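You operate a simulated robot arm through the tools that you are given. There is no shell and no other tool. Be economical: measure what you need, move in short steps, check, and stop when the job is done.

Carry out the task below with a simulated two-armed robot. There is one attempt and no reset: what you move stays moved.

JOB
Put collar 4 in tub 4, collar 5 in tub 5; stand both tubs in the deep red tray.
Fine: hold tub 4 steady with one hand while its collar goes in. Set down upright: copper collar, clear tub.

Only the result counts: the job must be done as asked and must still hold three seconds after the hand-in. Knocking over, shifting, dropping, spilling or breaking anything else fails it.

ROBOT AND FRAMES
Two 7-joint arms with two-finger parallel grippers on one trunk, on a base that drives. Base frame: it is fixed to the floor where the robot stands at the start and does not move with it; the origin is under the middle of the robot, x ahead of it, y to its left, z up. Readings come in m, rad, newtons and seconds.
The left shoulder is at the start at [0.07, 0.163, 1.27], the right one opposite. With the tool pointing down near the work surface each hand reaches from about 0.38 to 0.88 m from the robot's upright axis, wherever it stands, measured 20 degrees to its own side. Places, roughly: inside of clear tub 4 [0.5, 0.2, 0.9]; inside of clear tub 5 [0.5, 0.5, 0.9]; inside of the deep red tray [0.5, 0.8, 0.9]. Payload 3.43 kg a hand.
Tool frame (each hand has its own): the origin (TCP) lies between the finger pads and is the grasp point; the fingertips stand 0.034 m ahead of it; z points along the fingers, y is the line along which they close. The gripper opens to 0.128 m. The fingers are 0.024 m wide and 0.012 m thick; the gripper's body (0.048 by 0.13 m) begins 0.096 m behind the TCP.
Orientation is that of the tool frame in the base frame, as a unit quaternion [w, x, y, z]. With the fingers straight down and closing along the base's y, the tool's x points along the base's -x, its y along +y and its z along -z.

CONTROLS
- The arms move only by the tool nudge_tool. It takes "left_series", "right_series" or both (then of equal length, played together; a hand with none holds still); each is one flat list of numbers, 7 for each row, row after row: the shift along the base's x, y, z in m, then the turn, a rotation vector about the base's x, y, z in rad, then the gripper command, from -1 (fully open) to 1 (shut), values between in proportion. In form: [dx, dy, dz, ax, ay, az, claw, dx, dy, dz, ax, ay, az, claw, ...]. A call has 1 to 8 rows; each row is the pose to reach, as a shift and turn from the pose commanded when the call began. Each row takes 0.2 s and may step no farther than 0.05 m and 0.15 rad from the row before; otherwise, or with a gripper value out of range, the whole call is refused. Where a pose cannot be reached the arm comes as near as it can. A force on the tool above 90 N (or 10 N above the force at the start of the call, whichever is more), or a blocked arm, ends the call early, and 0.2 s more pass. Each finger travels about 0.153 m/s and halts on what it meets, pressing with about 27 N; the grip force reading is that of the motor and also rises with nothing between the fingers. The clock runs only during rows and for 0.2 s after the last one: add rows that repeat a pose to give the fingers time. The reply holds the time, the measured pose of the TCP, the force on the tool along the base axes, the opening and the grip force, in the units named above and with some noise, with the torque about the TCP (base axes, N m) and any sound that the robot's microphone picked up.
- Cameras (640 x 400 px; columns grow to the right, rows downward): "scene" is now at [0.1301, 0.0384, 1.4948]; the picture's right is [0.42, -0.91, 0.00], its down [-0.54, -0.25, -0.80] and it looks along [0.73, 0.34, -0.60] (base axes); focal length 255 px, centre (320, 200). "left" rides on the left gripper at [0.076, 0.011, -0.16] in its tool frame; the picture's right is [-0.15, 0.99, 0.00], its down [-0.88, -0.13, -0.46] and it looks along [-0.45, -0.07, 0.89] (tool axes); focal length 234 px, centre (320, 200). "right" rides on the right gripper at [0.076, -0.011, -0.16] in its tool frame; the picture's right is [0.15, 0.99, 0.00], its down [-0.88, 0.13, -0.46] and it looks along [-0.45, 0.07, 0.89] (tool axes); focal length 234 px, centre (320, 200). There is no depth. A picture from a camera that has moved, and an enlarged one, comes with that camera's place and axes in the base frame and with its lens.
- grab_frame(camera): a new picture of that camera. No time passes.
- raise_lower(by): slides the trunk up (or, below 0, down) by that many m; the arms and the scene camera ride with it, the base frame stays. It gives what a move gives, with no picture.
- steer(legs): drives the robot by 1 to 6 legs, each [ahead, left, turn to the left] in m, m and rad, along the robot's own axes; the way and the turn of a leg run together, so that a leg with both is an arc; at most 1.5 m and 3.142 rad a leg. The arms and the cameras ride along, it lands a little off, and it stops where it bumps. It gives what a move gives.
- aim_head(pan, tilt): turns the head with the scene camera to pan (to the left, within 1.501 rad either way) and tilt (down, from -0.506 to 1.204), counted from straight ahead of the robot. It gives what a move gives.
- enlarge(camera, box): a new picture of the part [left, top, right, bottom] of that camera's present view, enlarged. No time passes.
- hand_in(): hands the job in; it is judged then, once.

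Work in short steps. Places have to be worked out from the pictures, the camera data and where the tool is seen: move nearer, look again, correct. Check each grasp and each placing, and mend what went wrong. You have 120 turns and 100 pictures in all, those below and enlarged ones among them. Open the grippers and draw the arms clear of the work before you hand the job in, unless the task says otherwise; then end with one line.

The tools are called as name(argument=value, ...) on one line, values as JSON. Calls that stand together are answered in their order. nudge_tool: Moves the arms, as the interface text tells. Its arguments: {"type":"object","properties":{"left_series":{"type":"array","items":{"type":"number"}},"right_series":{"type":"array","items":{"type":"number"}}},"required":[]} The other tools are called the same way: raise_lower (by) slides the trunk up or down; steer (legs) drives the base; aim_head (pan, tilt) turns the head that bears the scene camera; grab_frame (camera) takes a picture; enlarge (camera, box) takes an enlarged picture of a part of a camera's view; hand_in () hands the job in.

At the start:

```text
clock: 0.0
left_ee_pos: [0.3999, 0.4754, 1.2737]
left_orientation: [0.0, 0.0, 1.0, 0.0]
left_force: [-0.2, 0.3, 0.0]
left_ft_torque: [0.0, -0.01, 0.05]
left_width: 0.1277
left_finger_force: 0.0
right_ee_pos: [0.6644, 0.0561, 1.1836]
right_orientation: [0.0, 0.0, 1.0, 0.001]
right_force: [0.5, 0.7, 0.5]
right_ft_torque: [0.0, 0.02, -0.01]
right_width: 0.1281
right_finger_force: 0.1
trunk travel left (down, up): [-0.75, 0.19]
robot x, y, heading: [-0.0021, 0.0031, 0.002]
head pan, tilt: [0.438, 0.639]
```

scene: 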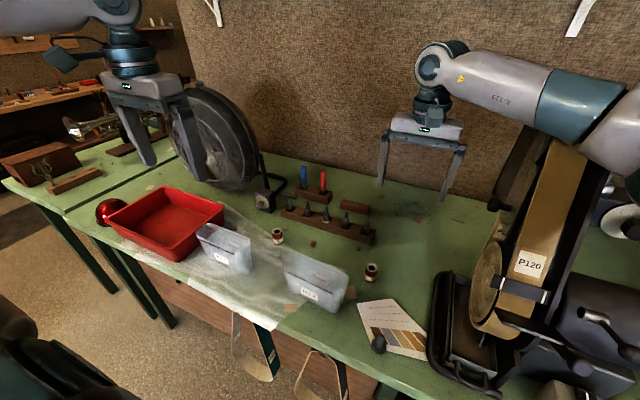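
right: 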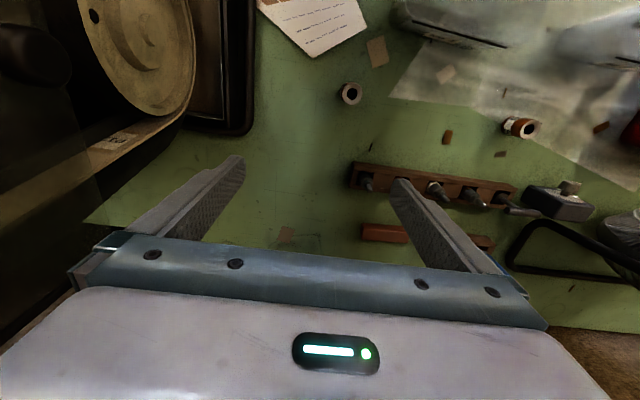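
left: 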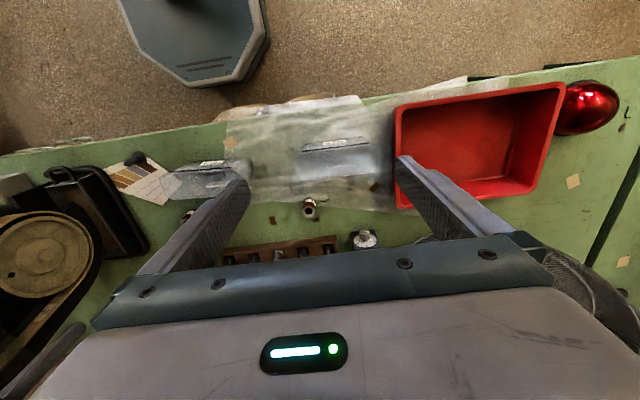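

The scene shows two clear tubs, a red tray, and two small copper collars. I enlarge to read labels and locate them.

enlarge(camera="scene", box=[180, 200, 400, 337])

enlarge(camera="left", box=[150, 70, 590, 270])

enlarge(camera="right", box=[320, 40, 640, 240])

```text
2.91 times, centred on (290, 268) of scene
camera zoom: at [0.1301, 0.0384, 1.4948], right [0.42, -0.91, 0.0], down [-0.54, -0.25, -0.8], along [0.73, 0.34, -0.6], focal length 742 px, centre (407, 1)
```

zoom: 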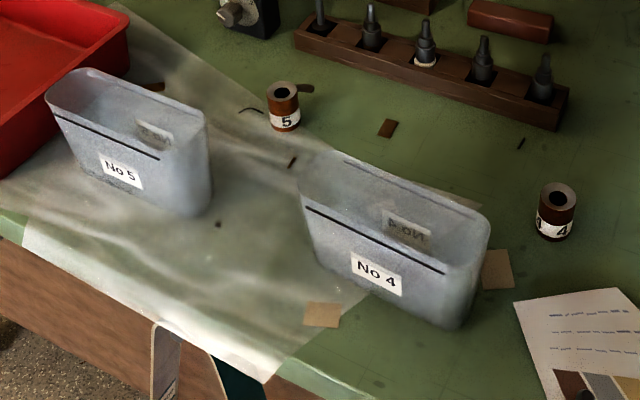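

```text
1.45 times, centred on (370, 170) of left
camera zoom: at [0.3256, 0.4857, 1.434], right [0.15, 0.99, 0.0], down [0.88, -0.13, 0.46], along [0.45, -0.07, -0.89], focal length 341 px, centre (247, 244)
```

zoom: 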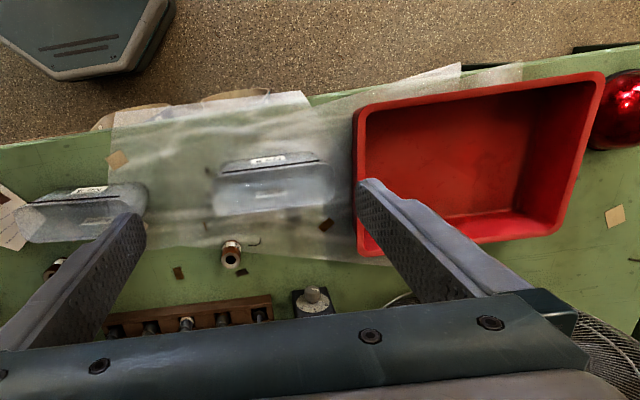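

```text
2.00 times, centred on (480, 140) of right
camera zoom: at [0.5881, 0.0452, 1.3415], right [-0.15, 0.99, 0.0], down [0.88, 0.13, 0.46], along [0.45, 0.07, -0.89], focal length 468 px, centre (0, 320)
```

zoom: 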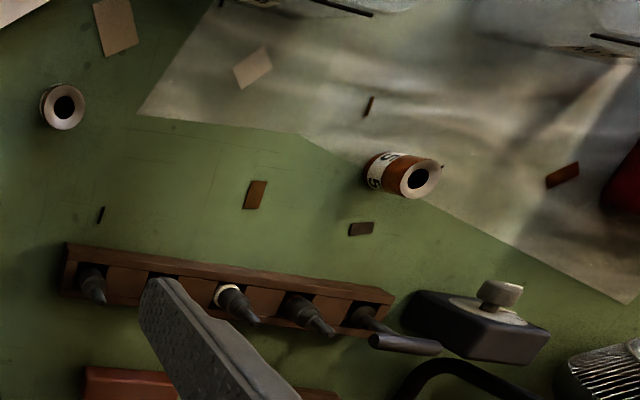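

Estimates: collar 4 ≈ (0.60, 0.10), collar 5 ≈ (0.61, 0.416). The tubs are long along y and about 6 cm thick along x. I turn the left hand by −90° so that it closes along x, shifting it toward tub 4, and bring the right hand above collar 4.

nudge_tool(left_series=[0.01, -0.01, 0, 0, 0, -0.14, -1, 0.02, -0.02, 0, 0, 0, -0.28, -1, 0.03, -0.03, 0, 0, 0, -0.42, -1, 0.04, -0.04, 0, 0, 0, -0.56, -1, 0.05, -0.05, 0, 0, 0, -0.7, -1, 0.06, -0.06, 0, 0, 0, -0.84, -1, 0.07, -0.07, 0, 0, 0, -0.98, -1, 0.08, -0.08, 0, 0, 0, -1.12, -1], right_series=[-0.01, 0.01, -0.01, 0, 0, 0, -0.6, -0.02, 0.01, -0.02, 0, 0, 0, -0.3, -0.03, 0.02, -0.03, 0, 0, 0, -0.1, -0.04, 0.03, -0.04, 0, 0, 0, -0.1, -0.05, 0.04, -0.05, 0, 0, 0, -0.1, -0.06, 0.045, -0.06, 0, 0, 0, -0.1, -0.0644, 0.0459, -0.07, 0, 0, 0, -0.1, -0.0644, 0.0459, -0.07, 0, 0, 0, -0.1])

```text
clock: 1.8
left_ee_pos: [0.4825, 0.3968, 1.2739]
left_orientation: [-0.001, 0.532, 0.847, 0.0]
left_force: [0.6, 0.3, -0.3]
left_ft_torque: [0.03, -0.01, -0.01]
left_width: 0.1279
left_finger_force: 0.0
right_ee_pos: [0.5985, 0.1016, 1.1129]
right_orientation: [0.0, 0.0, 1.0, 0.001]
right_force: [1.2, -0.3, 0.3]
right_ft_torque: [0.02, 0.02, 0.01]
right_width: 0.0702
right_finger_force: 0.1
trunk travel left (down, up): [-0.75, 0.19]
robot x, y, heading: [0.0003, 0.0011, 0.0]
head pan, tilt: [0.438, 0.639]
```

The left rotation works; I finish it and look from both hands.

nudge_tool(left_series=[0, -0.01, -0.03, 0, 0, -0.15, -1, 0, -0.02, -0.05, 0, 0, -0.3, -1, 0.01, -0.03, -0.07, 0, 0, -0.45, -1])

grab_frame(camera="left")

grab_frame(camera="right")

grab_frame(camera="scene")

```text
clock: 2.6
left_ee_pos: [0.4919, 0.366, 1.2038]
left_orientation: [-0.001, 0.708, 0.707, -0.001]
left_force: [-1.0, -0.1, 1.1]
left_ft_torque: [0.03, 0.02, -0.02]
left_width: 0.1282
left_finger_force: 0.1
right_ee_pos: [0.5983, 0.102, 1.1135]
right_orientation: [0.0, 0.0, 1.0, 0.001]
right_force: [-0.1, 0.1, 0.1]
right_ft_torque: [-0.01, -0.01, 0.0]
right_width: 0.0704
right_finger_force: 0.0
trunk travel left (down, up): [-0.75, 0.19]
robot x, y, heading: [0.0011, -0.0006, -0.002]
head pan, tilt: [0.438, 0.639]
```

```text
93 pictures are left
camera left: at [0.5035, 0.4397, 1.3632], right [0.99, -0.15, 0.0], down [-0.13, -0.88, 0.46], along [-0.07, -0.45, -0.89], focal length 234 px, centre (320, 200)
```

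left: 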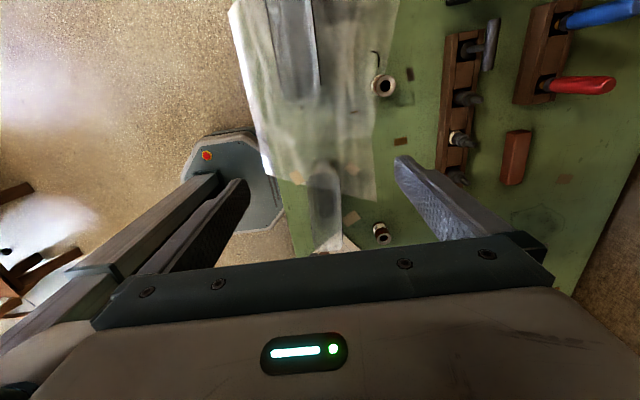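

```text
92 pictures are left
camera right: at [0.5233, 0.0899, 1.2715], right [-0.15, 0.99, 0.0], down [0.88, 0.13, 0.46], along [0.45, 0.07, -0.89], focal length 234 px, centre (320, 200)
```

right: 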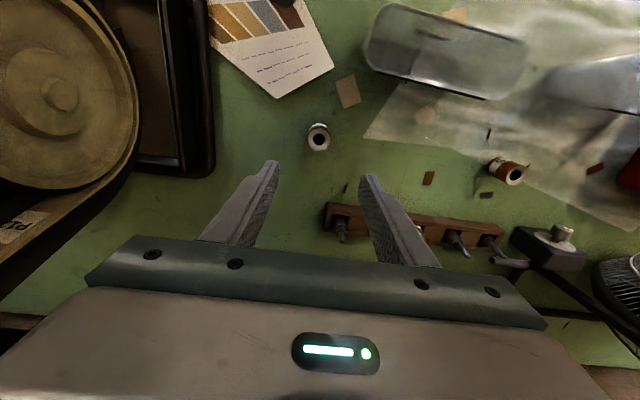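

```text
91 pictures are left
camera scene: at [0.1311, 0.038, 1.4948], right [0.42, -0.91, 0.0], down [-0.54, -0.25, -0.8], along [0.73, 0.34, -0.6], focal length 255 px, centre (320, 200)
```

scene: 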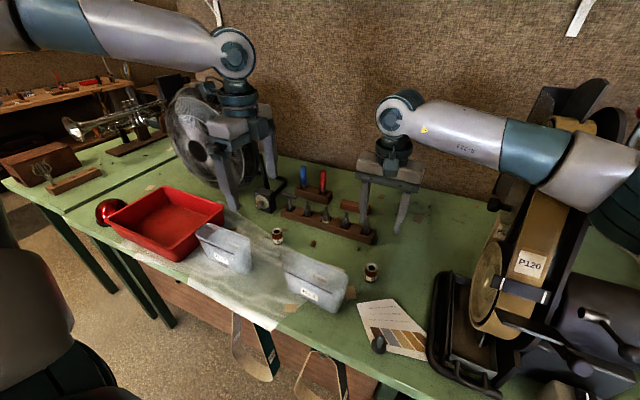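

Both hands are well placed. I enlarge tub 4 and collar 4 to measure.

enlarge(camera="right", box=[280, 0, 600, 200])

enlarge(camera="left", box=[240, 60, 480, 260])

enlarge(camera="scene", box=[260, 220, 400, 320])

```text
2.00 times, centred on (440, 100) of right
camera zoom: at [0.5233, 0.0899, 1.2715], right [-0.15, 0.99, 0.0], down [0.88, 0.13, 0.46], along [0.45, 0.07, -0.89], focal length 468 px, centre (80, 400)
```

zoom: 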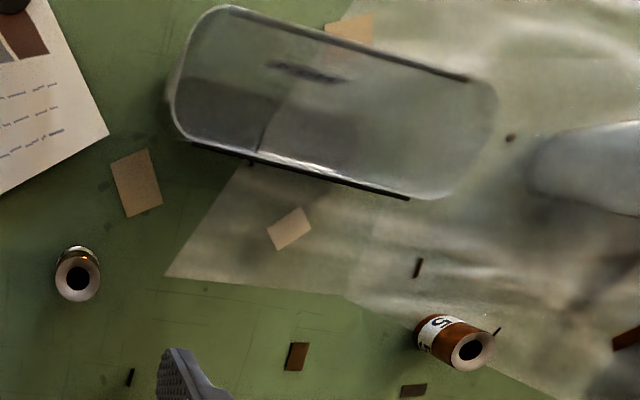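

```text
2.00 times, centred on (360, 160) of left
camera zoom: at [0.5035, 0.4397, 1.3632], right [0.99, -0.15, 0.0], down [-0.13, -0.88, 0.46], along [-0.07, -0.45, -0.89], focal length 468 px, centre (240, 280)
```

zoom: 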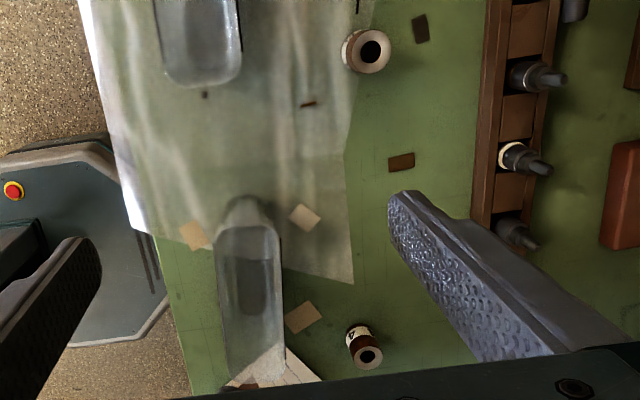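

```text
4.00 times, centred on (330, 270) of scene
camera zoom: at [0.1311, 0.038, 1.4948], right [0.42, -0.91, 0.0], down [-0.54, -0.25, -0.8], along [0.73, 0.34, -0.6], focal length 1020 px, centre (280, -80)
```

zoom: 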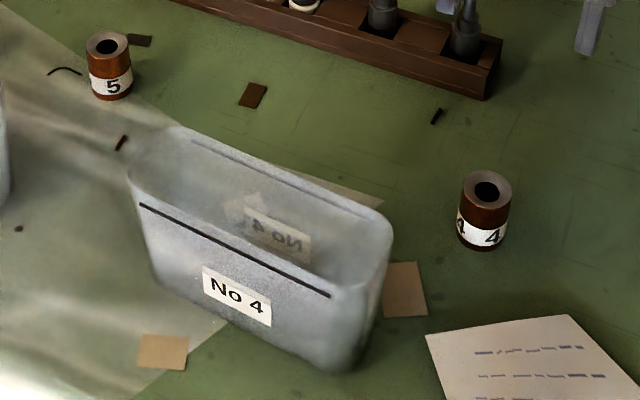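

Tub 4: rim at z≈0.98, about 0.17 × 0.058, centre ≈ (0.482, 0.221), long axis turned ≈ +0.13 rad from y. Collar 4 is upright, about 3.6 cm wide at (0.600, 0.102). I lower the right hand over collar 4.

nudge_tool(right_series=[0, 0, -0.045, 0, 0, 0, -0.1, 0.001, 0, -0.09, 0, 0, 0, -0.1, 0.001, 0, -0.13, 0, 0, 0, -0.1, 0.001, 0, -0.16, 0, 0, 0, -0.1, 0.001, 0, -0.18, 0, 0, 0, -0.1, 0.001, 0, -0.193, 0, 0, 0, -0.1, 0.001, 0, -0.193, 0, 0, 0, -0.1])

grab_frame(camera="right")

```text
clock: 4.4
left_ee_pos: [0.4624, 0.3666, 1.2106]
left_orientation: [0.009, 0.708, 0.706, 0.006]
left_force: [-0.5, 1.1, 0.2]
left_ft_torque: [0.02, 0.01, -0.02]
left_width: 0.1281
left_finger_force: 0.1
right_ee_pos: [0.5796, 0.1106, 0.9499]
right_orientation: [0.026, -0.006, 1.0, 0.003]
right_force: [0.3, -0.8, 0.3]
right_ft_torque: [0.0, 0.01, 0.01]
right_width: 0.0703
right_finger_force: 0.0
trunk travel left (down, up): [-0.75, 0.19]
robot x, y, heading: [-0.0056, -0.0016, -0.002]
head pan, tilt: [0.438, 0.639]
stopped in row 7 (right hand): the arm was blocked; the commanded pose is now the measured one
```

```text
87 pictures are left
camera right: at [0.4961, 0.0989, 1.1039], right [-0.16, 0.99, 0.0], down [0.85, 0.14, 0.5], along [0.5, 0.08, -0.87], focal length 234 px, centre (320, 200)
```

right: 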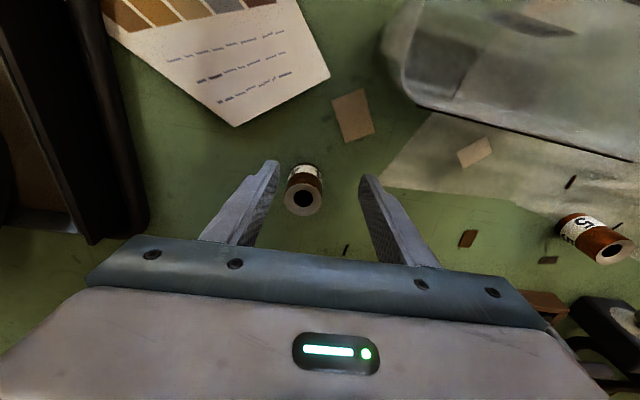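

The right arm was blocked, and the left hand was disturbed too. I look at what the right arm touches.

grab_frame(camera="scene")

aim_head(pan=-0.4, tilt=0.6)

grab_frame(camera="scene")

```text
86 pictures are left
camera scene: at [0.0931, 0.0433, 1.4955], right [0.42, -0.91, 0.01], down [-0.52, -0.26, -0.81], along [0.74, 0.33, -0.58], focal length 255 px, centre (320, 200)
```

scene: 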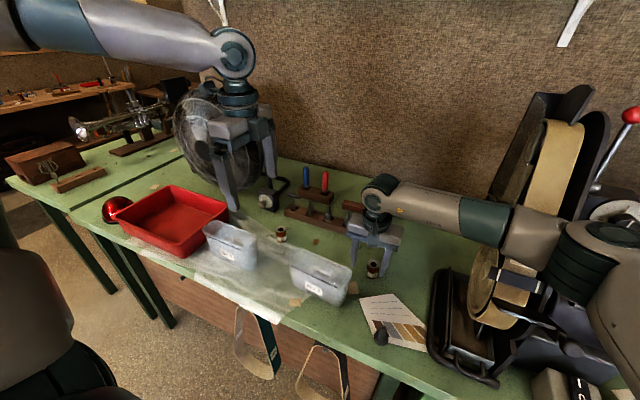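

```text
clock: 5.6
left_ee_pos: [0.4611, 0.3693, 1.2142]
left_orientation: [0.011, 0.708, 0.707, 0.008]
left_force: [-0.2, 0.4, 0.6]
left_ft_torque: [-0.02, 0.01, 0.0]
left_width: 0.1278
left_finger_force: 0.0
right_ee_pos: [0.5803, 0.1111, 0.9472]
right_orientation: [0.024, -0.004, 1.0, 0.001]
right_force: [0.0, 1.1, -1.6]
right_ft_torque: [-0.01, -0.01, 0.0]
right_width: 0.0703
right_finger_force: 0.1
trunk travel left (down, up): [-0.75, 0.19]
robot x, y, heading: [-0.0014, -0.0028, -0.003]
head pan, tilt: [-0.4, 0.6]
```

```text
85 pictures are left
camera scene: at [0.0942, -0.026, 1.5014], right [-0.39, -0.92, 0.0], down [-0.5, 0.22, -0.84], along [0.77, -0.33, -0.54], focal length 255 px, centre (320, 200)
```

scene: 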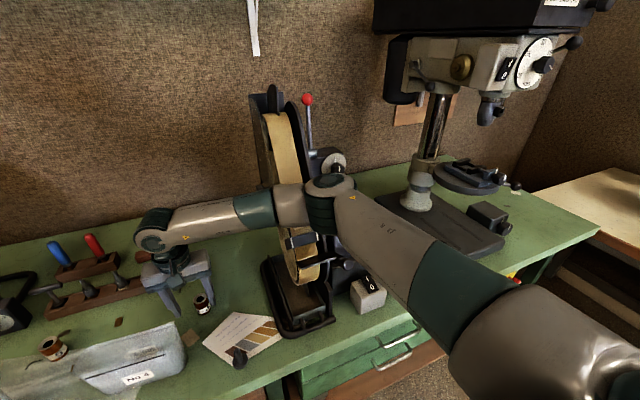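

The right upper arm/elbow has met the belt sander. I back the right hand up gently the same way.

nudge_tool(right_series=[0.003, 0, 0.03, 0, 0, 0, -0.1, 0.007, -0.003, 0.06, 0, 0, 0, -0.1, 0.01, -0.005, 0.1, 0, 0, 0, -0.1, 0.015, -0.007, 0.14, 0, 0, 0, -0.1, 0.018, -0.009, 0.18, 0, 0, 0, -0.1, 0.018, -0.009, 0.22, 0, 0, 0, -0.1, 0.018, -0.009, 0.26, 0, 0, 0, -0.1])

grab_frame(camera="scene")

```text
clock: 7.2
left_ee_pos: [0.491, 0.3633, 1.2031]
left_orientation: [-0.001, 0.707, 0.707, 0.0]
left_force: [0.2, -0.3, 0.3]
left_ft_torque: [-0.02, -0.02, 0.0]
left_width: 0.1282
left_finger_force: 0.0
right_ee_pos: [0.6232, 0.0923, 1.1927]
right_orientation: [0.009, -0.001, 1.0, 0.002]
right_force: [0.2, -0.3, 0.7]
right_ft_torque: [-0.02, 0.01, 0.01]
right_width: 0.0707
right_finger_force: 0.1
trunk travel left (down, up): [-0.75, 0.19]
robot x, y, heading: [0.0017, 0.0011, -0.0]
head pan, tilt: [-0.4, 0.6]
```

```text
84 pictures are left
camera scene: at [0.1317, -0.0339, 1.4981], right [-0.39, -0.92, 0.0], down [-0.52, 0.22, -0.82], along [0.76, -0.32, -0.57], focal length 255 px, centre (320, 200)
```

scene: 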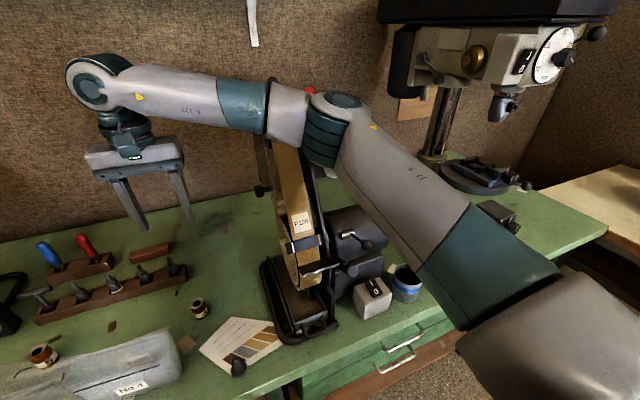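

Contact is released and the sander looks unmoved. I raise the trunk by 0.1, draw the left hand in clear of the fan, and then shift the robot 0.36 m left so the right elbow gets clear of the sander.

raise_lower(by=0.1)

nudge_tool(left_series=[-0.03, 0.0, 0.02, 0, 0, 0, -1, -0.06, 0.0, 0.03, 0, 0, 0, -1, -0.09, 0.0, 0.03, 0, 0, 0, -1], right_series=[-0.03, 0.0, 0.0, 0, 0, 0, -0.1, -0.06, 0.02, 0.0, 0, 0, 0, -0.1, -0.09, 0.02, 0, 0, 0, 0, -0.1])

aim_head(pan=0.5, tilt=0.6)

grab_frame(camera="scene")

```text
clock: 8.5
left_ee_pos: [0.4914, 0.3631, 1.3043]
left_orientation: [0.0, 0.707, 0.707, 0.001]
left_force: [0.1, 1.1, 0.1]
left_ft_torque: [-0.03, -0.01, -0.01]
left_width: 0.1277
left_finger_force: 0.0
right_ee_pos: [0.6233, 0.093, 1.2943]
right_orientation: [0.01, -0.001, 1.0, 0.003]
right_force: [0.1, -0.3, 0.7]
right_ft_torque: [-0.02, 0.05, -0.03]
right_width: 0.0702
right_finger_force: 0.1
trunk travel left (down, up): [-0.85, 0.09]
robot x, y, heading: [0.0003, 0.0019, -0.001]
head pan, tilt: [-0.4, 0.6]
```

```text
clock: 9.3
left_ee_pos: [0.4001, 0.3631, 1.334]
left_orientation: [0.001, 0.707, 0.707, -0.001]
left_force: [0.0, 1.0, 0.0]
left_ft_torque: [-0.01, -0.02, 0.0]
left_width: 0.1277
left_finger_force: 0.1
right_ee_pos: [0.5314, 0.1135, 1.2948]
right_orientation: [0.011, -0.001, 1.0, 0.003]
right_force: [-0.3, 0.5, 0.6]
right_ft_torque: [0.01, 0.0, 0.02]
right_width: 0.0706
right_finger_force: 0.0
trunk travel left (down, up): [-0.85, 0.09]
robot x, y, heading: [-0.0026, -0.0017, -0.003]
head pan, tilt: [-0.4, 0.6]
```

```text
clock: 10.5
left_ee_pos: [0.3996, 0.3626, 1.3348]
left_orientation: [0.001, 0.707, 0.707, 0.0]
left_force: [0.1, 0.8, 0.4]
left_ft_torque: [0.0, 0.02, 0.0]
left_width: 0.1283
left_finger_force: 0.0
right_ee_pos: [0.5326, 0.114, 1.2934]
right_orientation: [0.01, -0.001, 1.0, 0.003]
right_force: [0.0, -0.2, -0.1]
right_ft_torque: [0.0, 0.0, 0.0]
right_width: 0.0704
right_finger_force: 0.0
trunk travel left (down, up): [-0.85, 0.09]
robot x, y, heading: [0.0018, -0.0006, -0.002]
head pan, tilt: [0.499, 0.6]
```

```text
83 pictures are left
camera scene: at [0.1273, 0.043, 1.5982], right [0.48, -0.88, 0.0], down [-0.5, -0.27, -0.82], along [0.73, 0.39, -0.57], focal length 255 px, centre (320, 200)
```

scene: 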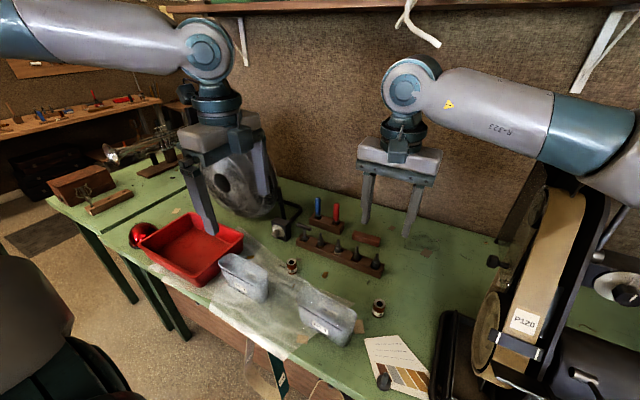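

The path to the left is free at this height. I drive left 0.36 m.

steer(legs=[[0, 0.36, 0]])

aim_head(pan=-0.2, tilt=0.75)

grab_frame(camera="scene")

grab_frame(camera="right")

```text
clock: 12.8
left_ee_pos: [0.4008, 0.7253, 1.3363]
left_orientation: [-0.001, 0.707, 0.707, 0.001]
left_force: [0.2, 0.1, -0.6]
left_ft_torque: [0.01, -0.01, 0.04]
left_width: 0.1281
left_finger_force: 0.1
right_ee_pos: [0.5329, 0.4773, 1.2938]
right_orientation: [0.01, -0.001, 1.0, 0.004]
right_force: [0.6, 0.0, 0.1]
right_ft_torque: [0.05, 0.0, 0.04]
right_width: 0.0701
right_finger_force: 0.0
trunk travel left (down, up): [-0.85, 0.09]
robot x, y, heading: [-0.0027, 0.3651, 0.001]
head pan, tilt: [0.499, 0.6]
```

```text
clock: 13.9
left_ee_pos: [0.4004, 0.7272, 1.3342]
left_orientation: [0.0, 0.707, 0.707, 0.0]
left_force: [0.4, 0.0, 0.9]
left_ft_torque: [0.01, 0.01, 0.0]
left_width: 0.1279
left_finger_force: 0.1
right_ee_pos: [0.5332, 0.4786, 1.2942]
right_orientation: [0.01, -0.001, 1.0, 0.003]
right_force: [0.0, -0.8, -0.6]
right_ft_torque: [0.01, 0.0, 0.02]
right_width: 0.0704
right_finger_force: 0.0
trunk travel left (down, up): [-0.85, 0.09]
robot x, y, heading: [-0.0025, 0.3627, 0.002]
head pan, tilt: [-0.201, 0.75]
```

```text
82 pictures are left
camera scene: at [0.1313, 0.3483, 1.5854], right [-0.2, -0.98, 0.0], down [-0.67, 0.14, -0.73], along [0.72, -0.15, -0.68], focal length 255 px, centre (320, 200)
```

scene: 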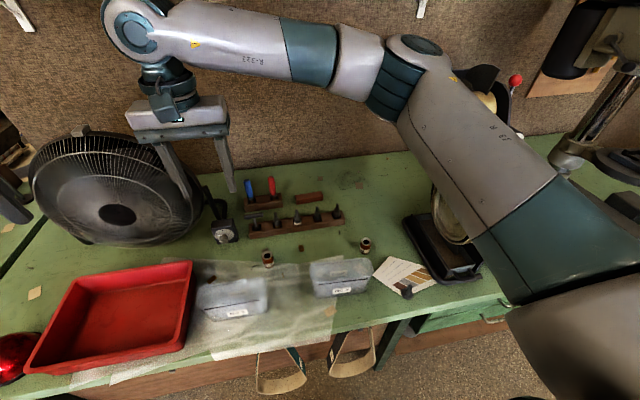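

```text
81 pictures are left
camera right: at [0.454, 0.4662, 1.4502], right [-0.15, 0.99, 0.0], down [0.87, 0.13, 0.47], along [0.47, 0.07, -0.88], focal length 234 px, centre (320, 200)
```

right: 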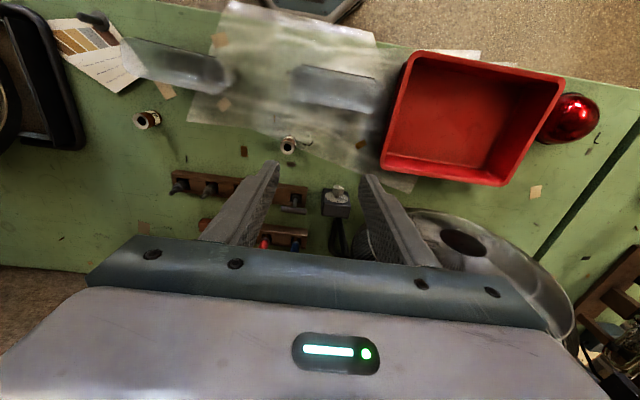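

Good view. I move the right hand over collar 4 (0.600, 0.1025), staying high, and then check the elbow.

nudge_tool(right_series=[0.01, -0.048, 0, 0, 0.02, 0, -0.1, 0.02, -0.096, -0.0, 0, 0.02, 0, -0.1, 0.03, -0.144, -0.0, 0, 0.02, 0, -0.1, 0.04, -0.192, -0.0, 0, 0.02, 0, -0.1, 0.05, -0.24, 0, 0, 0.02, 0, -0.1, 0.06, -0.288, 0, 0, 0.02, 0, -0.1, 0.066, -0.335, -0.01, 0, 0.02, 0, -0.1, 0.067, -0.376, -0.03, 0, 0.02, 0, -0.1])

nudge_tool(right_series=[0, 0, -0.04, 0, 0, 0, -0.1, 0, 0, -0.08, 0, 0, 0, -0.1, 0, 0, -0.12, 0, 0, 0, -0.1, 0, 0, -0.15, 0, 0, 0, -0.1])

grab_frame(camera="scene")

grab_frame(camera="right")

```text
clock: 15.7
left_ee_pos: [0.4002, 0.7251, 1.3355]
left_orientation: [-0.001, 0.707, 0.707, 0.001]
left_force: [0.4, -1.4, 0.5]
left_ft_torque: [0.03, 0.0, -0.01]
left_width: 0.1281
left_finger_force: 0.0
right_ee_pos: [0.5983, 0.0991, 1.2615]
right_orientation: [0.001, -0.002, 1.0, 0.003]
right_force: [0.3, 0.2, 0.5]
right_ft_torque: [0.01, 0.0, 0.01]
right_width: 0.0706
right_finger_force: 0.1
trunk travel left (down, up): [-0.85, 0.09]
robot x, y, heading: [-0.0022, 0.3655, -0.002]
head pan, tilt: [-0.201, 0.75]
```

```text
clock: 16.7
left_ee_pos: [0.401, 0.7282, 1.3352]
left_orientation: [0.0, 0.707, 0.707, 0.0]
left_force: [0.6, 0.1, 0.1]
left_ft_torque: [0.05, 0.01, -0.01]
left_width: 0.1277
left_finger_force: 0.0
right_ee_pos: [0.5987, 0.1026, 1.1121]
right_orientation: [-0.001, -0.002, 1.0, 0.002]
right_force: [0.1, 0.9, 0.1]
right_ft_torque: [0.07, 0.02, 0.02]
right_width: 0.0705
right_finger_force: 0.0
trunk travel left (down, up): [-0.85, 0.09]
robot x, y, heading: [0.0008, 0.3662, 0.003]
head pan, tilt: [-0.201, 0.75]
```

```text
80 pictures are left
camera scene: at [0.1319, 0.3486, 1.5853], right [-0.2, -0.98, 0.0], down [-0.67, 0.14, -0.73], along [0.72, -0.15, -0.68], focal length 255 px, centre (320, 200)
```

scene: 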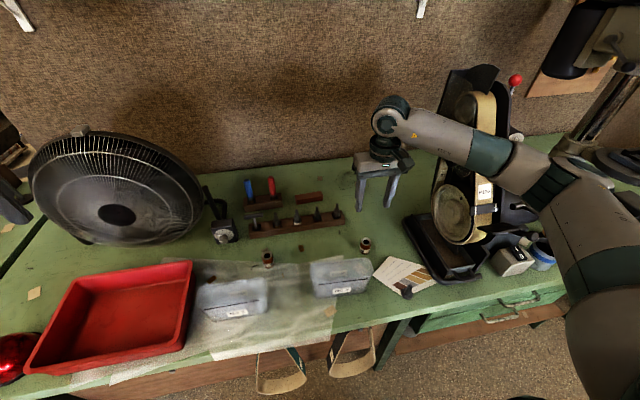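

```text
79 pictures are left
camera right: at [0.5239, 0.0902, 1.2709], right [-0.15, 0.99, 0.01], down [0.88, 0.13, 0.46], along [0.45, 0.07, -0.89], focal length 234 px, centre (320, 200)
```

right: 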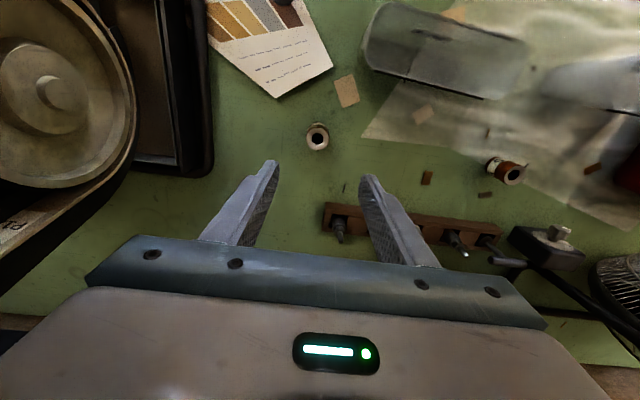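

Objects are undisturbed, but the forearm still runs close in front of the sander. I back the robot by 0.13 m so the arm stretches straighter and stays away from it.

steer(legs=[[-0.13, 0, 0]])

nudge_tool(right_series=[0.04, 0, 0.0, 0, 0, 0, -0.1, 0.08, 0, 0, 0, 0, 0, -0.1, 0.11, 0, 0, 0, 0, 0, -0.1, 0.13, 0, 0, 0, 0, 0, -0.1, 0.13, 0, 0, 0, 0, 0, -0.1])

grab_frame(camera="scene")

grab_frame(camera="right")

```text
clock: 18.0
left_ee_pos: [0.2697, 0.7278, 1.335]
left_orientation: [-0.001, 0.707, 0.707, -0.001]
left_force: [0.5, 0.4, -0.8]
left_ft_torque: [0.0, 0.02, -0.04]
left_width: 0.1278
left_finger_force: 0.1
right_ee_pos: [0.4688, 0.1033, 1.1109]
right_orientation: [0.0, -0.001, 1.0, 0.002]
right_force: [0.1, 0.3, 0.3]
right_ft_torque: [-0.01, -0.01, 0.0]
right_width: 0.0705
right_finger_force: 0.1
trunk travel left (down, up): [-0.85, 0.09]
robot x, y, heading: [-0.1322, 0.364, 0.003]
head pan, tilt: [-0.201, 0.75]
```

```text
clock: 19.2
left_ee_pos: [0.2686, 0.7265, 1.3354]
left_orientation: [0.0, 0.707, 0.707, -0.001]
left_force: [0.4, 0.1, 0.2]
left_ft_torque: [-0.02, 0.0, -0.01]
left_width: 0.128
left_finger_force: 0.1
right_ee_pos: [0.5985, 0.1041, 1.113]
right_orientation: [0.0, -0.001, 1.0, 0.003]
right_force: [0.4, 0.0, -1.3]
right_ft_torque: [-0.01, 0.01, -0.02]
right_width: 0.0706
right_finger_force: 0.1
trunk travel left (down, up): [-0.85, 0.09]
robot x, y, heading: [-0.1325, 0.3625, -0.001]
head pan, tilt: [-0.201, 0.75]
```

```text
78 pictures are left
camera scene: at [-0.0003, 0.3486, 1.5853], right [-0.2, -0.98, 0.0], down [-0.67, 0.14, -0.73], along [0.72, -0.15, -0.68], focal length 255 px, centre (320, 200)
```

scene: 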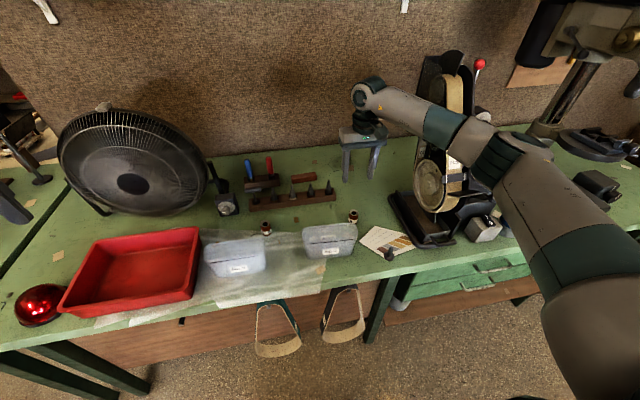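

```text
77 pictures are left
camera right: at [0.5224, 0.0921, 1.271], right [-0.15, 0.99, 0.01], down [0.88, 0.13, 0.46], along [0.45, 0.07, -0.89], focal length 234 px, centre (320, 200)
```

right: 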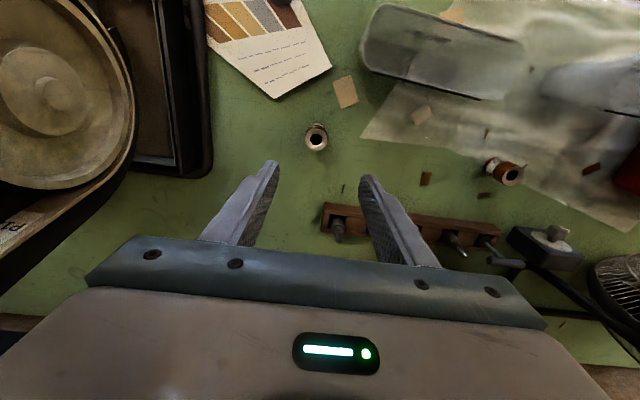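

The elbow still sticks out towards the sander. Turning the robot right while standing further left swings the elbow backwards, away from it. First I draw the right hand back up and in.

nudge_tool(right_series=[-0.02, 0.02, 0.04, 0, 0, 0, -0.1, -0.05, 0.05, 0.07, 0, 0, 0, -0.1, -0.08, 0.08, 0.1, 0, 0, 0, -0.1, -0.11, 0.11, 0.12, 0, 0, 0, -0.1, -0.14, 0.14, 0.14, 0, 0, 0, -0.1, -0.17, 0.17, 0.16, 0, 0, 0, -0.1, -0.2, 0.2, 0.17, 0, 0, 0, -0.1, -0.22, 0.23, 0.17, 0, 0, 0, -0.1])

steer(legs=[[0, 0.12, 0], [0, 0, -0.5]])

aim_head(pan=0.1, tilt=0.7)

grab_frame(camera="scene")

```text
refused: row 2 steps farther than a row can; nothing moved
```

```text
clock: 21.9
left_ee_pos: [0.3939, 0.6104, 1.3355]
left_orientation: [0.0, 0.861, 0.508, 0.0]
left_force: [-0.5, 0.7, 0.0]
left_ft_torque: [-0.02, -0.03, 0.02]
left_width: 0.128
left_finger_force: 0.1
right_ee_pos: [0.3815, -0.0928, 1.1131]
right_orientation: [0.001, 0.249, 0.969, 0.003]
right_force: [-0.3, 0.5, -0.2]
right_ft_torque: [0.01, -0.02, 0.02]
right_width: 0.0704
right_finger_force: 0.0
trunk travel left (down, up): [-0.85, 0.09]
robot x, y, heading: [-0.1358, 0.4866, -0.502]
head pan, tilt: [-0.201, 0.75]
```

```text
clock: 22.7
left_ee_pos: [0.3943, 0.6097, 1.3347]
left_orientation: [0.0, 0.862, 0.508, -0.001]
left_force: [-0.1, -0.7, -0.4]
left_ft_torque: [0.02, -0.01, 0.0]
left_width: 0.1281
left_finger_force: 0.0
right_ee_pos: [0.3817, -0.0934, 1.1131]
right_orientation: [0.001, 0.248, 0.969, 0.002]
right_force: [-0.4, 0.1, -0.6]
right_ft_torque: [0.0, 0.01, -0.01]
right_width: 0.0704
right_finger_force: 0.0
trunk travel left (down, up): [-0.85, 0.09]
robot x, y, heading: [-0.1351, 0.4889, -0.506]
head pan, tilt: [0.099, 0.7]
```

```text
76 pictures are left
camera scene: at [-0.0101, 0.4293, 1.5896], right [-0.4, -0.92, 0.0], down [-0.59, 0.26, -0.76], along [0.7, -0.3, -0.64], focal length 255 px, centre (320, 200)
```

scene: 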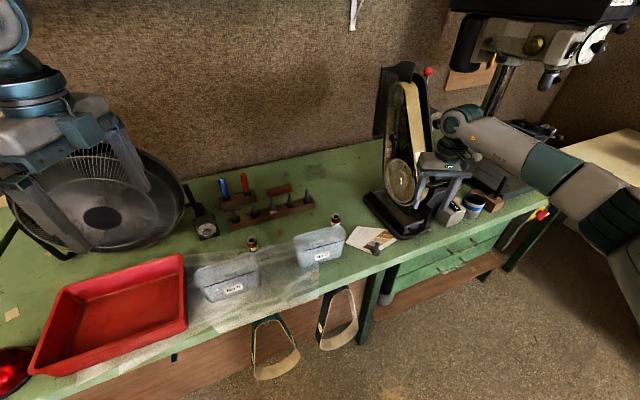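

The nudge was refused, but the drive went clear of everything; I will sequence dependent calls from now on. Now I bring the right hand above collar 4, yawing it +0.63 so it closes along tub 4's long axis.

nudge_tool(right_series=[0, 0.03, 0.03, 0, 0, 0.079, -0.1, 0, 0.07, 0.05, 0, 0, 0.158, -0.1, 0.02, 0.11, 0.06, 0, 0, 0.237, -0.1, 0.05, 0.145, 0.06, 0, 0, 0.316, -0.1, 0.085, 0.175, 0.06, 0, 0, 0.395, -0.1, 0.125, 0.19, 0.06, 0, 0, 0.474, -0.1, 0.17, 0.195, 0.05, 0, 0, 0.55, -0.1, 0.215, 0.196, 0.04, 0, 0, 0.63, -0.1])

grab_frame(camera="scene")

grab_frame(camera="right")

```text
clock: 24.5
left_ee_pos: [0.3938, 0.6105, 1.3347]
left_orientation: [0.001, 0.862, 0.508, 0.0]
left_force: [-0.4, 0.5, -0.3]
left_ft_torque: [-0.01, -0.04, -0.01]
left_width: 0.1278
left_finger_force: 0.1
right_ee_pos: [0.5349, 0.1318, 1.1421]
right_orientation: [0.001, -0.047, 0.999, 0.003]
right_force: [-0.4, 0.0, 0.1]
right_ft_torque: [0.04, -0.03, 0.01]
right_width: 0.0703
right_finger_force: 0.1
right hand out of reach, approached as far as the arm can: row 7, 8
trunk travel left (down, up): [-0.85, 0.09]
robot x, y, heading: [-0.1354, 0.4865, -0.504]
head pan, tilt: [0.099, 0.7]
```

```text
75 pictures are left
camera scene: at [-0.0106, 0.4296, 1.5897], right [-0.39, -0.92, 0.0], down [-0.59, 0.25, -0.77], along [0.7, -0.3, -0.64], focal length 255 px, centre (320, 200)
```

scene: 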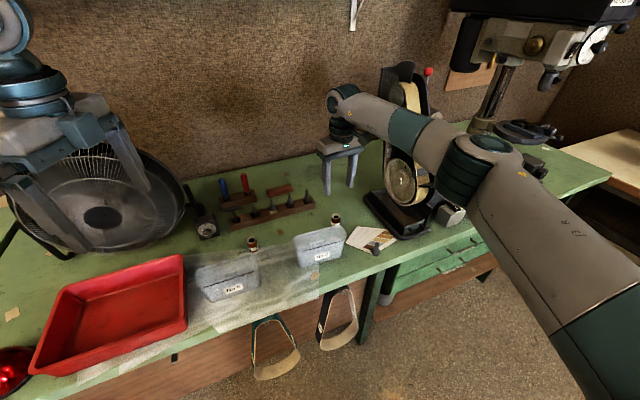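

```text
74 pictures are left
camera right: at [0.4615, 0.1128, 1.2991], right [-0.24, 0.97, 0.01], down [0.86, 0.21, 0.46], along [0.44, 0.11, -0.89], focal length 234 px, centre (320, 200)
```

right: 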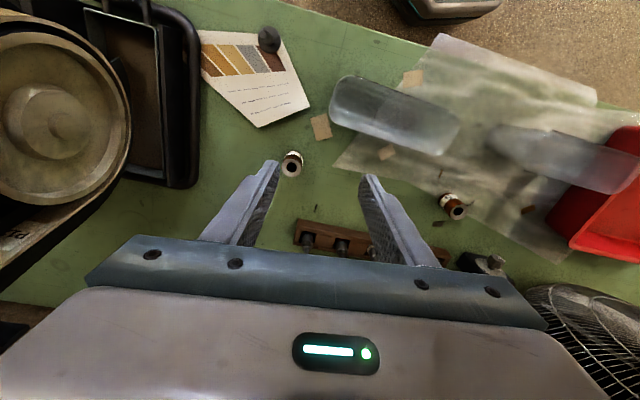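

The target is slightly out of reach; the elbow is now well away from the sander. I drive ahead 0.09 m.

steer(legs=[[0.09, 0, 0]])

grab_frame(camera="right")

```text
clock: 25.6
left_ee_pos: [0.4673, 0.5705, 1.3361]
left_orientation: [0.002, 0.861, 0.509, 0.001]
left_force: [-0.3, 0.7, 0.2]
left_ft_torque: [-0.02, -0.04, 0.01]
left_width: 0.128
left_finger_force: 0.0
right_ee_pos: [0.6103, 0.0921, 1.1435]
right_orientation: [0.002, -0.049, 0.999, 0.002]
right_force: [-0.6, 0.6, -0.8]
right_ft_torque: [-0.03, -0.03, -0.02]
right_width: 0.0706
right_finger_force: 0.1
trunk travel left (down, up): [-0.85, 0.09]
robot x, y, heading: [-0.0554, 0.4469, -0.503]
head pan, tilt: [0.099, 0.7]
```

```text
73 pictures are left
camera right: at [0.536, 0.0737, 1.3015], right [-0.24, 0.97, 0.0], down [0.86, 0.21, 0.46], along [0.45, 0.11, -0.89], focal length 234 px, centre (320, 200)
```

right: 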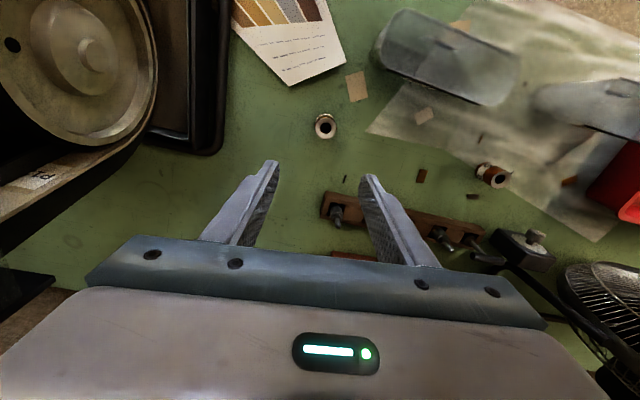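

The collar is at about (0.601, 0.101). I align and descend partway.

nudge_tool(right_series=[-0.005, 0.004, -0.03, 0, 0, 0, -0.1, -0.01, 0.009, -0.07, 0, 0, 0, -0.1, -0.01, 0.009, -0.11, 0, 0, 0, -0.1, -0.01, 0.009, -0.14, 0, 0, 0, -0.1, -0.01, 0.009, -0.14, 0, 0, 0, -0.1])

grab_frame(camera="scene")

grab_frame(camera="right")

```text
clock: 26.8
left_ee_pos: [0.4702, 0.57, 1.336]
left_orientation: [0.001, 0.861, 0.509, 0.0]
left_force: [0.5, -0.2, 0.1]
left_ft_torque: [0.01, -0.03, 0.03]
left_width: 0.1278
left_finger_force: 0.0
right_ee_pos: [0.6026, 0.1021, 1.0019]
right_orientation: [0.001, -0.049, 0.999, 0.003]
right_force: [-1.1, -0.1, 0.1]
right_ft_torque: [-0.03, 0.0, 0.0]
right_width: 0.0704
right_finger_force: 0.1
trunk travel left (down, up): [-0.85, 0.09]
robot x, y, heading: [-0.0527, 0.4435, -0.507]
head pan, tilt: [0.099, 0.7]
```

```text
72 pictures are left
camera scene: at [0.0661, 0.3879, 1.5897], right [-0.39, -0.92, 0.0], down [-0.59, 0.25, -0.77], along [0.7, -0.3, -0.64], focal length 255 px, centre (320, 200)
```

scene: 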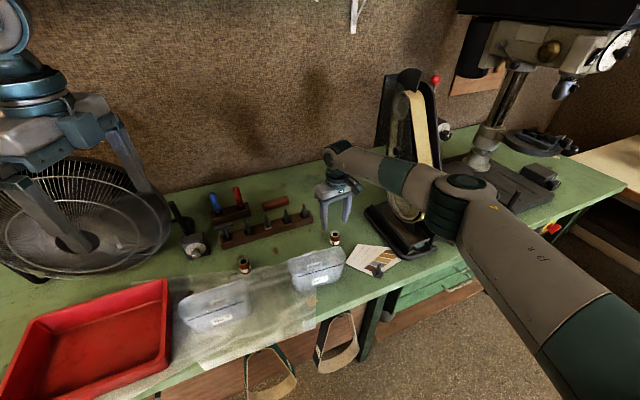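

```text
71 pictures are left
camera right: at [0.5287, 0.0827, 1.1599], right [-0.24, 0.97, 0.0], down [0.86, 0.21, 0.46], along [0.44, 0.11, -0.89], focal length 234 px, centre (320, 200)
```

right: 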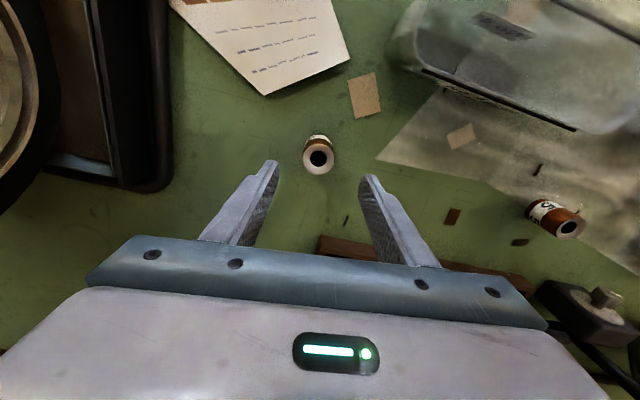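

Clear of the sander, and collar 4 is nicely between the fingers. I descend to the grasp height, with a tiny correction.

nudge_tool(right_series=[-0.001, -0.002, -0.03, 0, 0, 0, -0.1, -0.002, -0.003, -0.055, 0, 0, 0, -0.1, -0.002, -0.003, -0.072, 0, 0, 0, -0.1, -0.002, -0.003, -0.081, 0, 0, 0, -0.1, -0.002, -0.003, -0.081, 0, 0, 0, -0.1])

grab_frame(camera="right")

```text
clock: 28.0
left_ee_pos: [0.4709, 0.5675, 1.3361]
left_orientation: [-0.001, 0.861, 0.508, 0.001]
left_force: [0.1, -0.3, 0.1]
left_ft_torque: [-0.01, 0.02, 0.03]
left_width: 0.128
left_finger_force: 0.0
right_ee_pos: [0.602, 0.0967, 0.9292]
right_orientation: [0.0, -0.049, 0.999, 0.003]
right_force: [0.5, 0.2, 0.2]
right_ft_torque: [0.0, 0.0, -0.04]
right_width: 0.0701
right_finger_force: 0.1
right hand out of reach, approached as far as the arm can: row 4, 5
trunk travel left (down, up): [-0.85, 0.09]
robot x, y, heading: [-0.054, 0.4388, -0.503]
head pan, tilt: [0.099, 0.7]
```

```text
70 pictures are left
camera right: at [0.5267, 0.0782, 1.0872], right [-0.24, 0.97, 0.0], down [0.86, 0.21, 0.46], along [0.44, 0.11, -0.89], focal length 234 px, centre (320, 200)
```

right: 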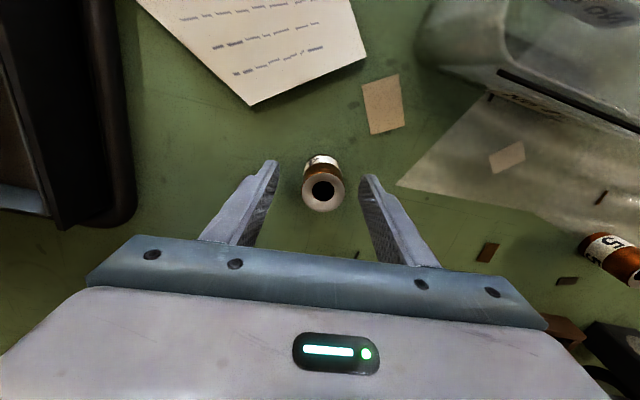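

The arm is at its reach limit at z = 0.929, and the collar is centred. I lower the trunk by 1 cm to bring the hand to about 0.919, then close.

raise_lower(by=-0.01)

nudge_tool(right_series=[0, 0, 0, 0, 0, 0, 0.15, 0, 0, 0, 0, 0, 0, 0.3, 0, 0, 0, 0, 0, 0, 0.45, 0, 0, 0, 0, 0, 0, 0.6, 0, 0, 0, 0, 0, 0, 0.6])

grab_frame(camera="right")

```text
clock: 28.6
left_ee_pos: [0.4713, 0.5683, 1.3248]
left_orientation: [0.0, 0.861, 0.508, 0.0]
left_force: [0.6, 0.0, 0.4]
left_ft_torque: [0.0, 0.0, 0.01]
left_width: 0.1281
left_finger_force: 0.2
right_ee_pos: [0.601, 0.0972, 0.9184]
right_orientation: [0.0, -0.048, 0.999, 0.003]
right_force: [-0.7, 0.3, 0.7]
right_ft_torque: [0.02, -0.01, -0.02]
right_width: 0.0704
right_finger_force: 0.1
trunk travel left (down, up): [-0.84, 0.1]
robot x, y, heading: [-0.0553, 0.4462, -0.505]
head pan, tilt: [0.099, 0.7]
```

```text
clock: 29.8
left_ee_pos: [0.4709, 0.568, 1.324]
left_orientation: [-0.001, 0.861, 0.508, 0.0]
left_force: [-0.4, -0.1, 0.3]
left_ft_torque: [-0.01, -0.01, 0.0]
left_width: 0.1276
left_finger_force: 0.2
right_ee_pos: [0.6005, 0.0983, 0.9197]
right_orientation: [0.001, -0.049, 0.999, 0.003]
right_force: [-1.3, -0.1, 0.7]
right_ft_torque: [-0.03, 0.03, -0.02]
right_width: 0.0333
right_finger_force: 27.1
trunk travel left (down, up): [-0.84, 0.1]
robot x, y, heading: [-0.0523, 0.4423, -0.504]
head pan, tilt: [0.099, 0.7]
```

```text
69 pictures are left
camera right: at [0.5268, 0.0783, 1.0772], right [-0.24, 0.97, 0.01], down [0.86, 0.21, 0.46], along [0.44, 0.11, -0.89], focal length 234 px, centre (320, 200)
```

right: 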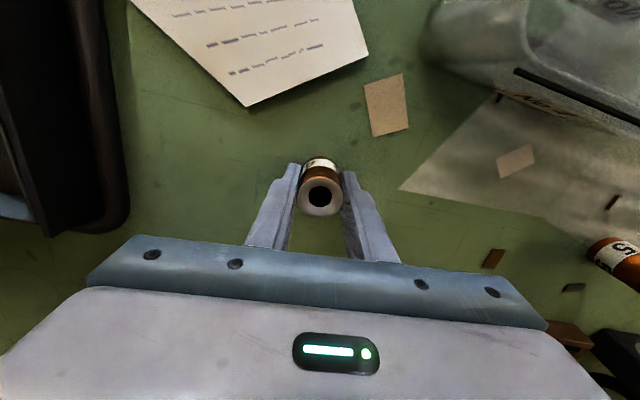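

Collar 4 is gripped (3.3 cm, 27 N). I lift it straight up, and at the same time bring the left hand toward tub 4's left end, yawed to the tub.

nudge_tool(right_series=[0, 0, 0.03, 0, 0, 0, 0.6, 0, 0, 0.06, 0, 0, 0, 0.6, 0, 0, 0.09, 0, 0, 0, 0.6, 0, 0, 0.12, 0, 0, 0, 0.6, 0, 0, 0.15, 0, 0, 0, 0.6, 0, 0, 0.17, 0, 0, 0, 0.6, 0, 0, 0.19, 0, 0, 0, 0.6, 0, 0, 0.19, 0, 0, 0, 0.6], left_series=[0, -0.026, -0.02, 0, 0, 0.08, -1, 0, -0.052, -0.04, 0, 0, 0.16, -1, 0, -0.078, -0.06, 0, 0, 0.24, -1, 0, -0.104, -0.08, 0, 0, 0.32, -1, 0, -0.13, -0.1, 0, 0, 0.4, -1, 0, -0.156, -0.12, 0, 0, 0.48, -1, 0, -0.182, -0.15, 0, 0, 0.56, -1, 0.003, -0.205, -0.18, 0, 0, 0.636, -1])

grab_frame(camera="left")

grab_frame(camera="right")

```text
clock: 31.6
left_ee_pos: [0.4749, 0.3633, 1.142]
left_orientation: [-0.001, 0.658, 0.753, 0.0]
left_force: [0.3, 0.8, 0.4]
left_ft_torque: [0.02, 0.04, 0.02]
left_width: 0.1279
left_finger_force: 0.0
right_ee_pos: [0.6021, 0.0984, 1.1087]
right_orientation: [0.0, -0.048, 0.999, 0.005]
right_force: [0.0, 0.1, -2.1]
right_ft_torque: [0.02, 0.02, 0.01]
right_width: 0.0335
right_finger_force: 27.1
trunk travel left (down, up): [-0.84, 0.1]
robot x, y, heading: [-0.0584, 0.4453, -0.507]
head pan, tilt: [0.099, 0.7]
```

```text
68 pictures are left
camera left: at [0.4761, 0.4381, 1.3018], right [1.0, -0.01, 0.0], down [-0.01, -0.89, 0.45], along [-0.01, -0.45, -0.89], focal length 234 px, centre (320, 200)
```

left: 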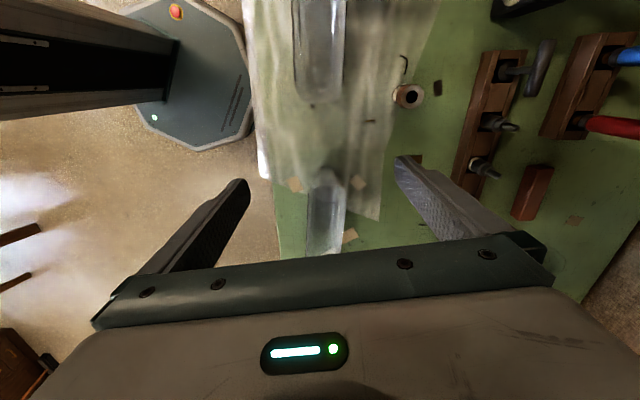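

```text
67 pictures are left
camera right: at [0.5282, 0.0779, 1.2665], right [-0.24, 0.97, 0.01], down [0.86, 0.21, 0.46], along [0.44, 0.12, -0.89], focal length 234 px, centre (320, 200)
```

right: 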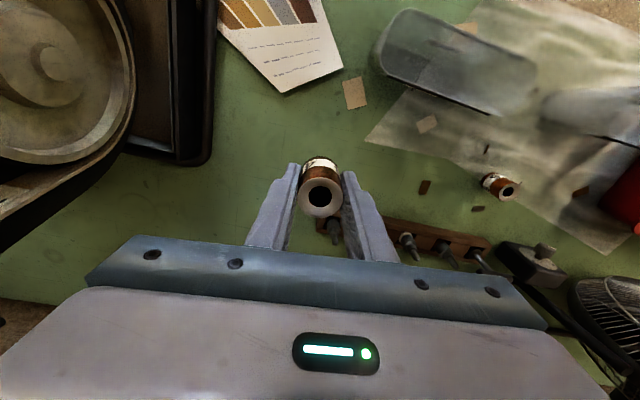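

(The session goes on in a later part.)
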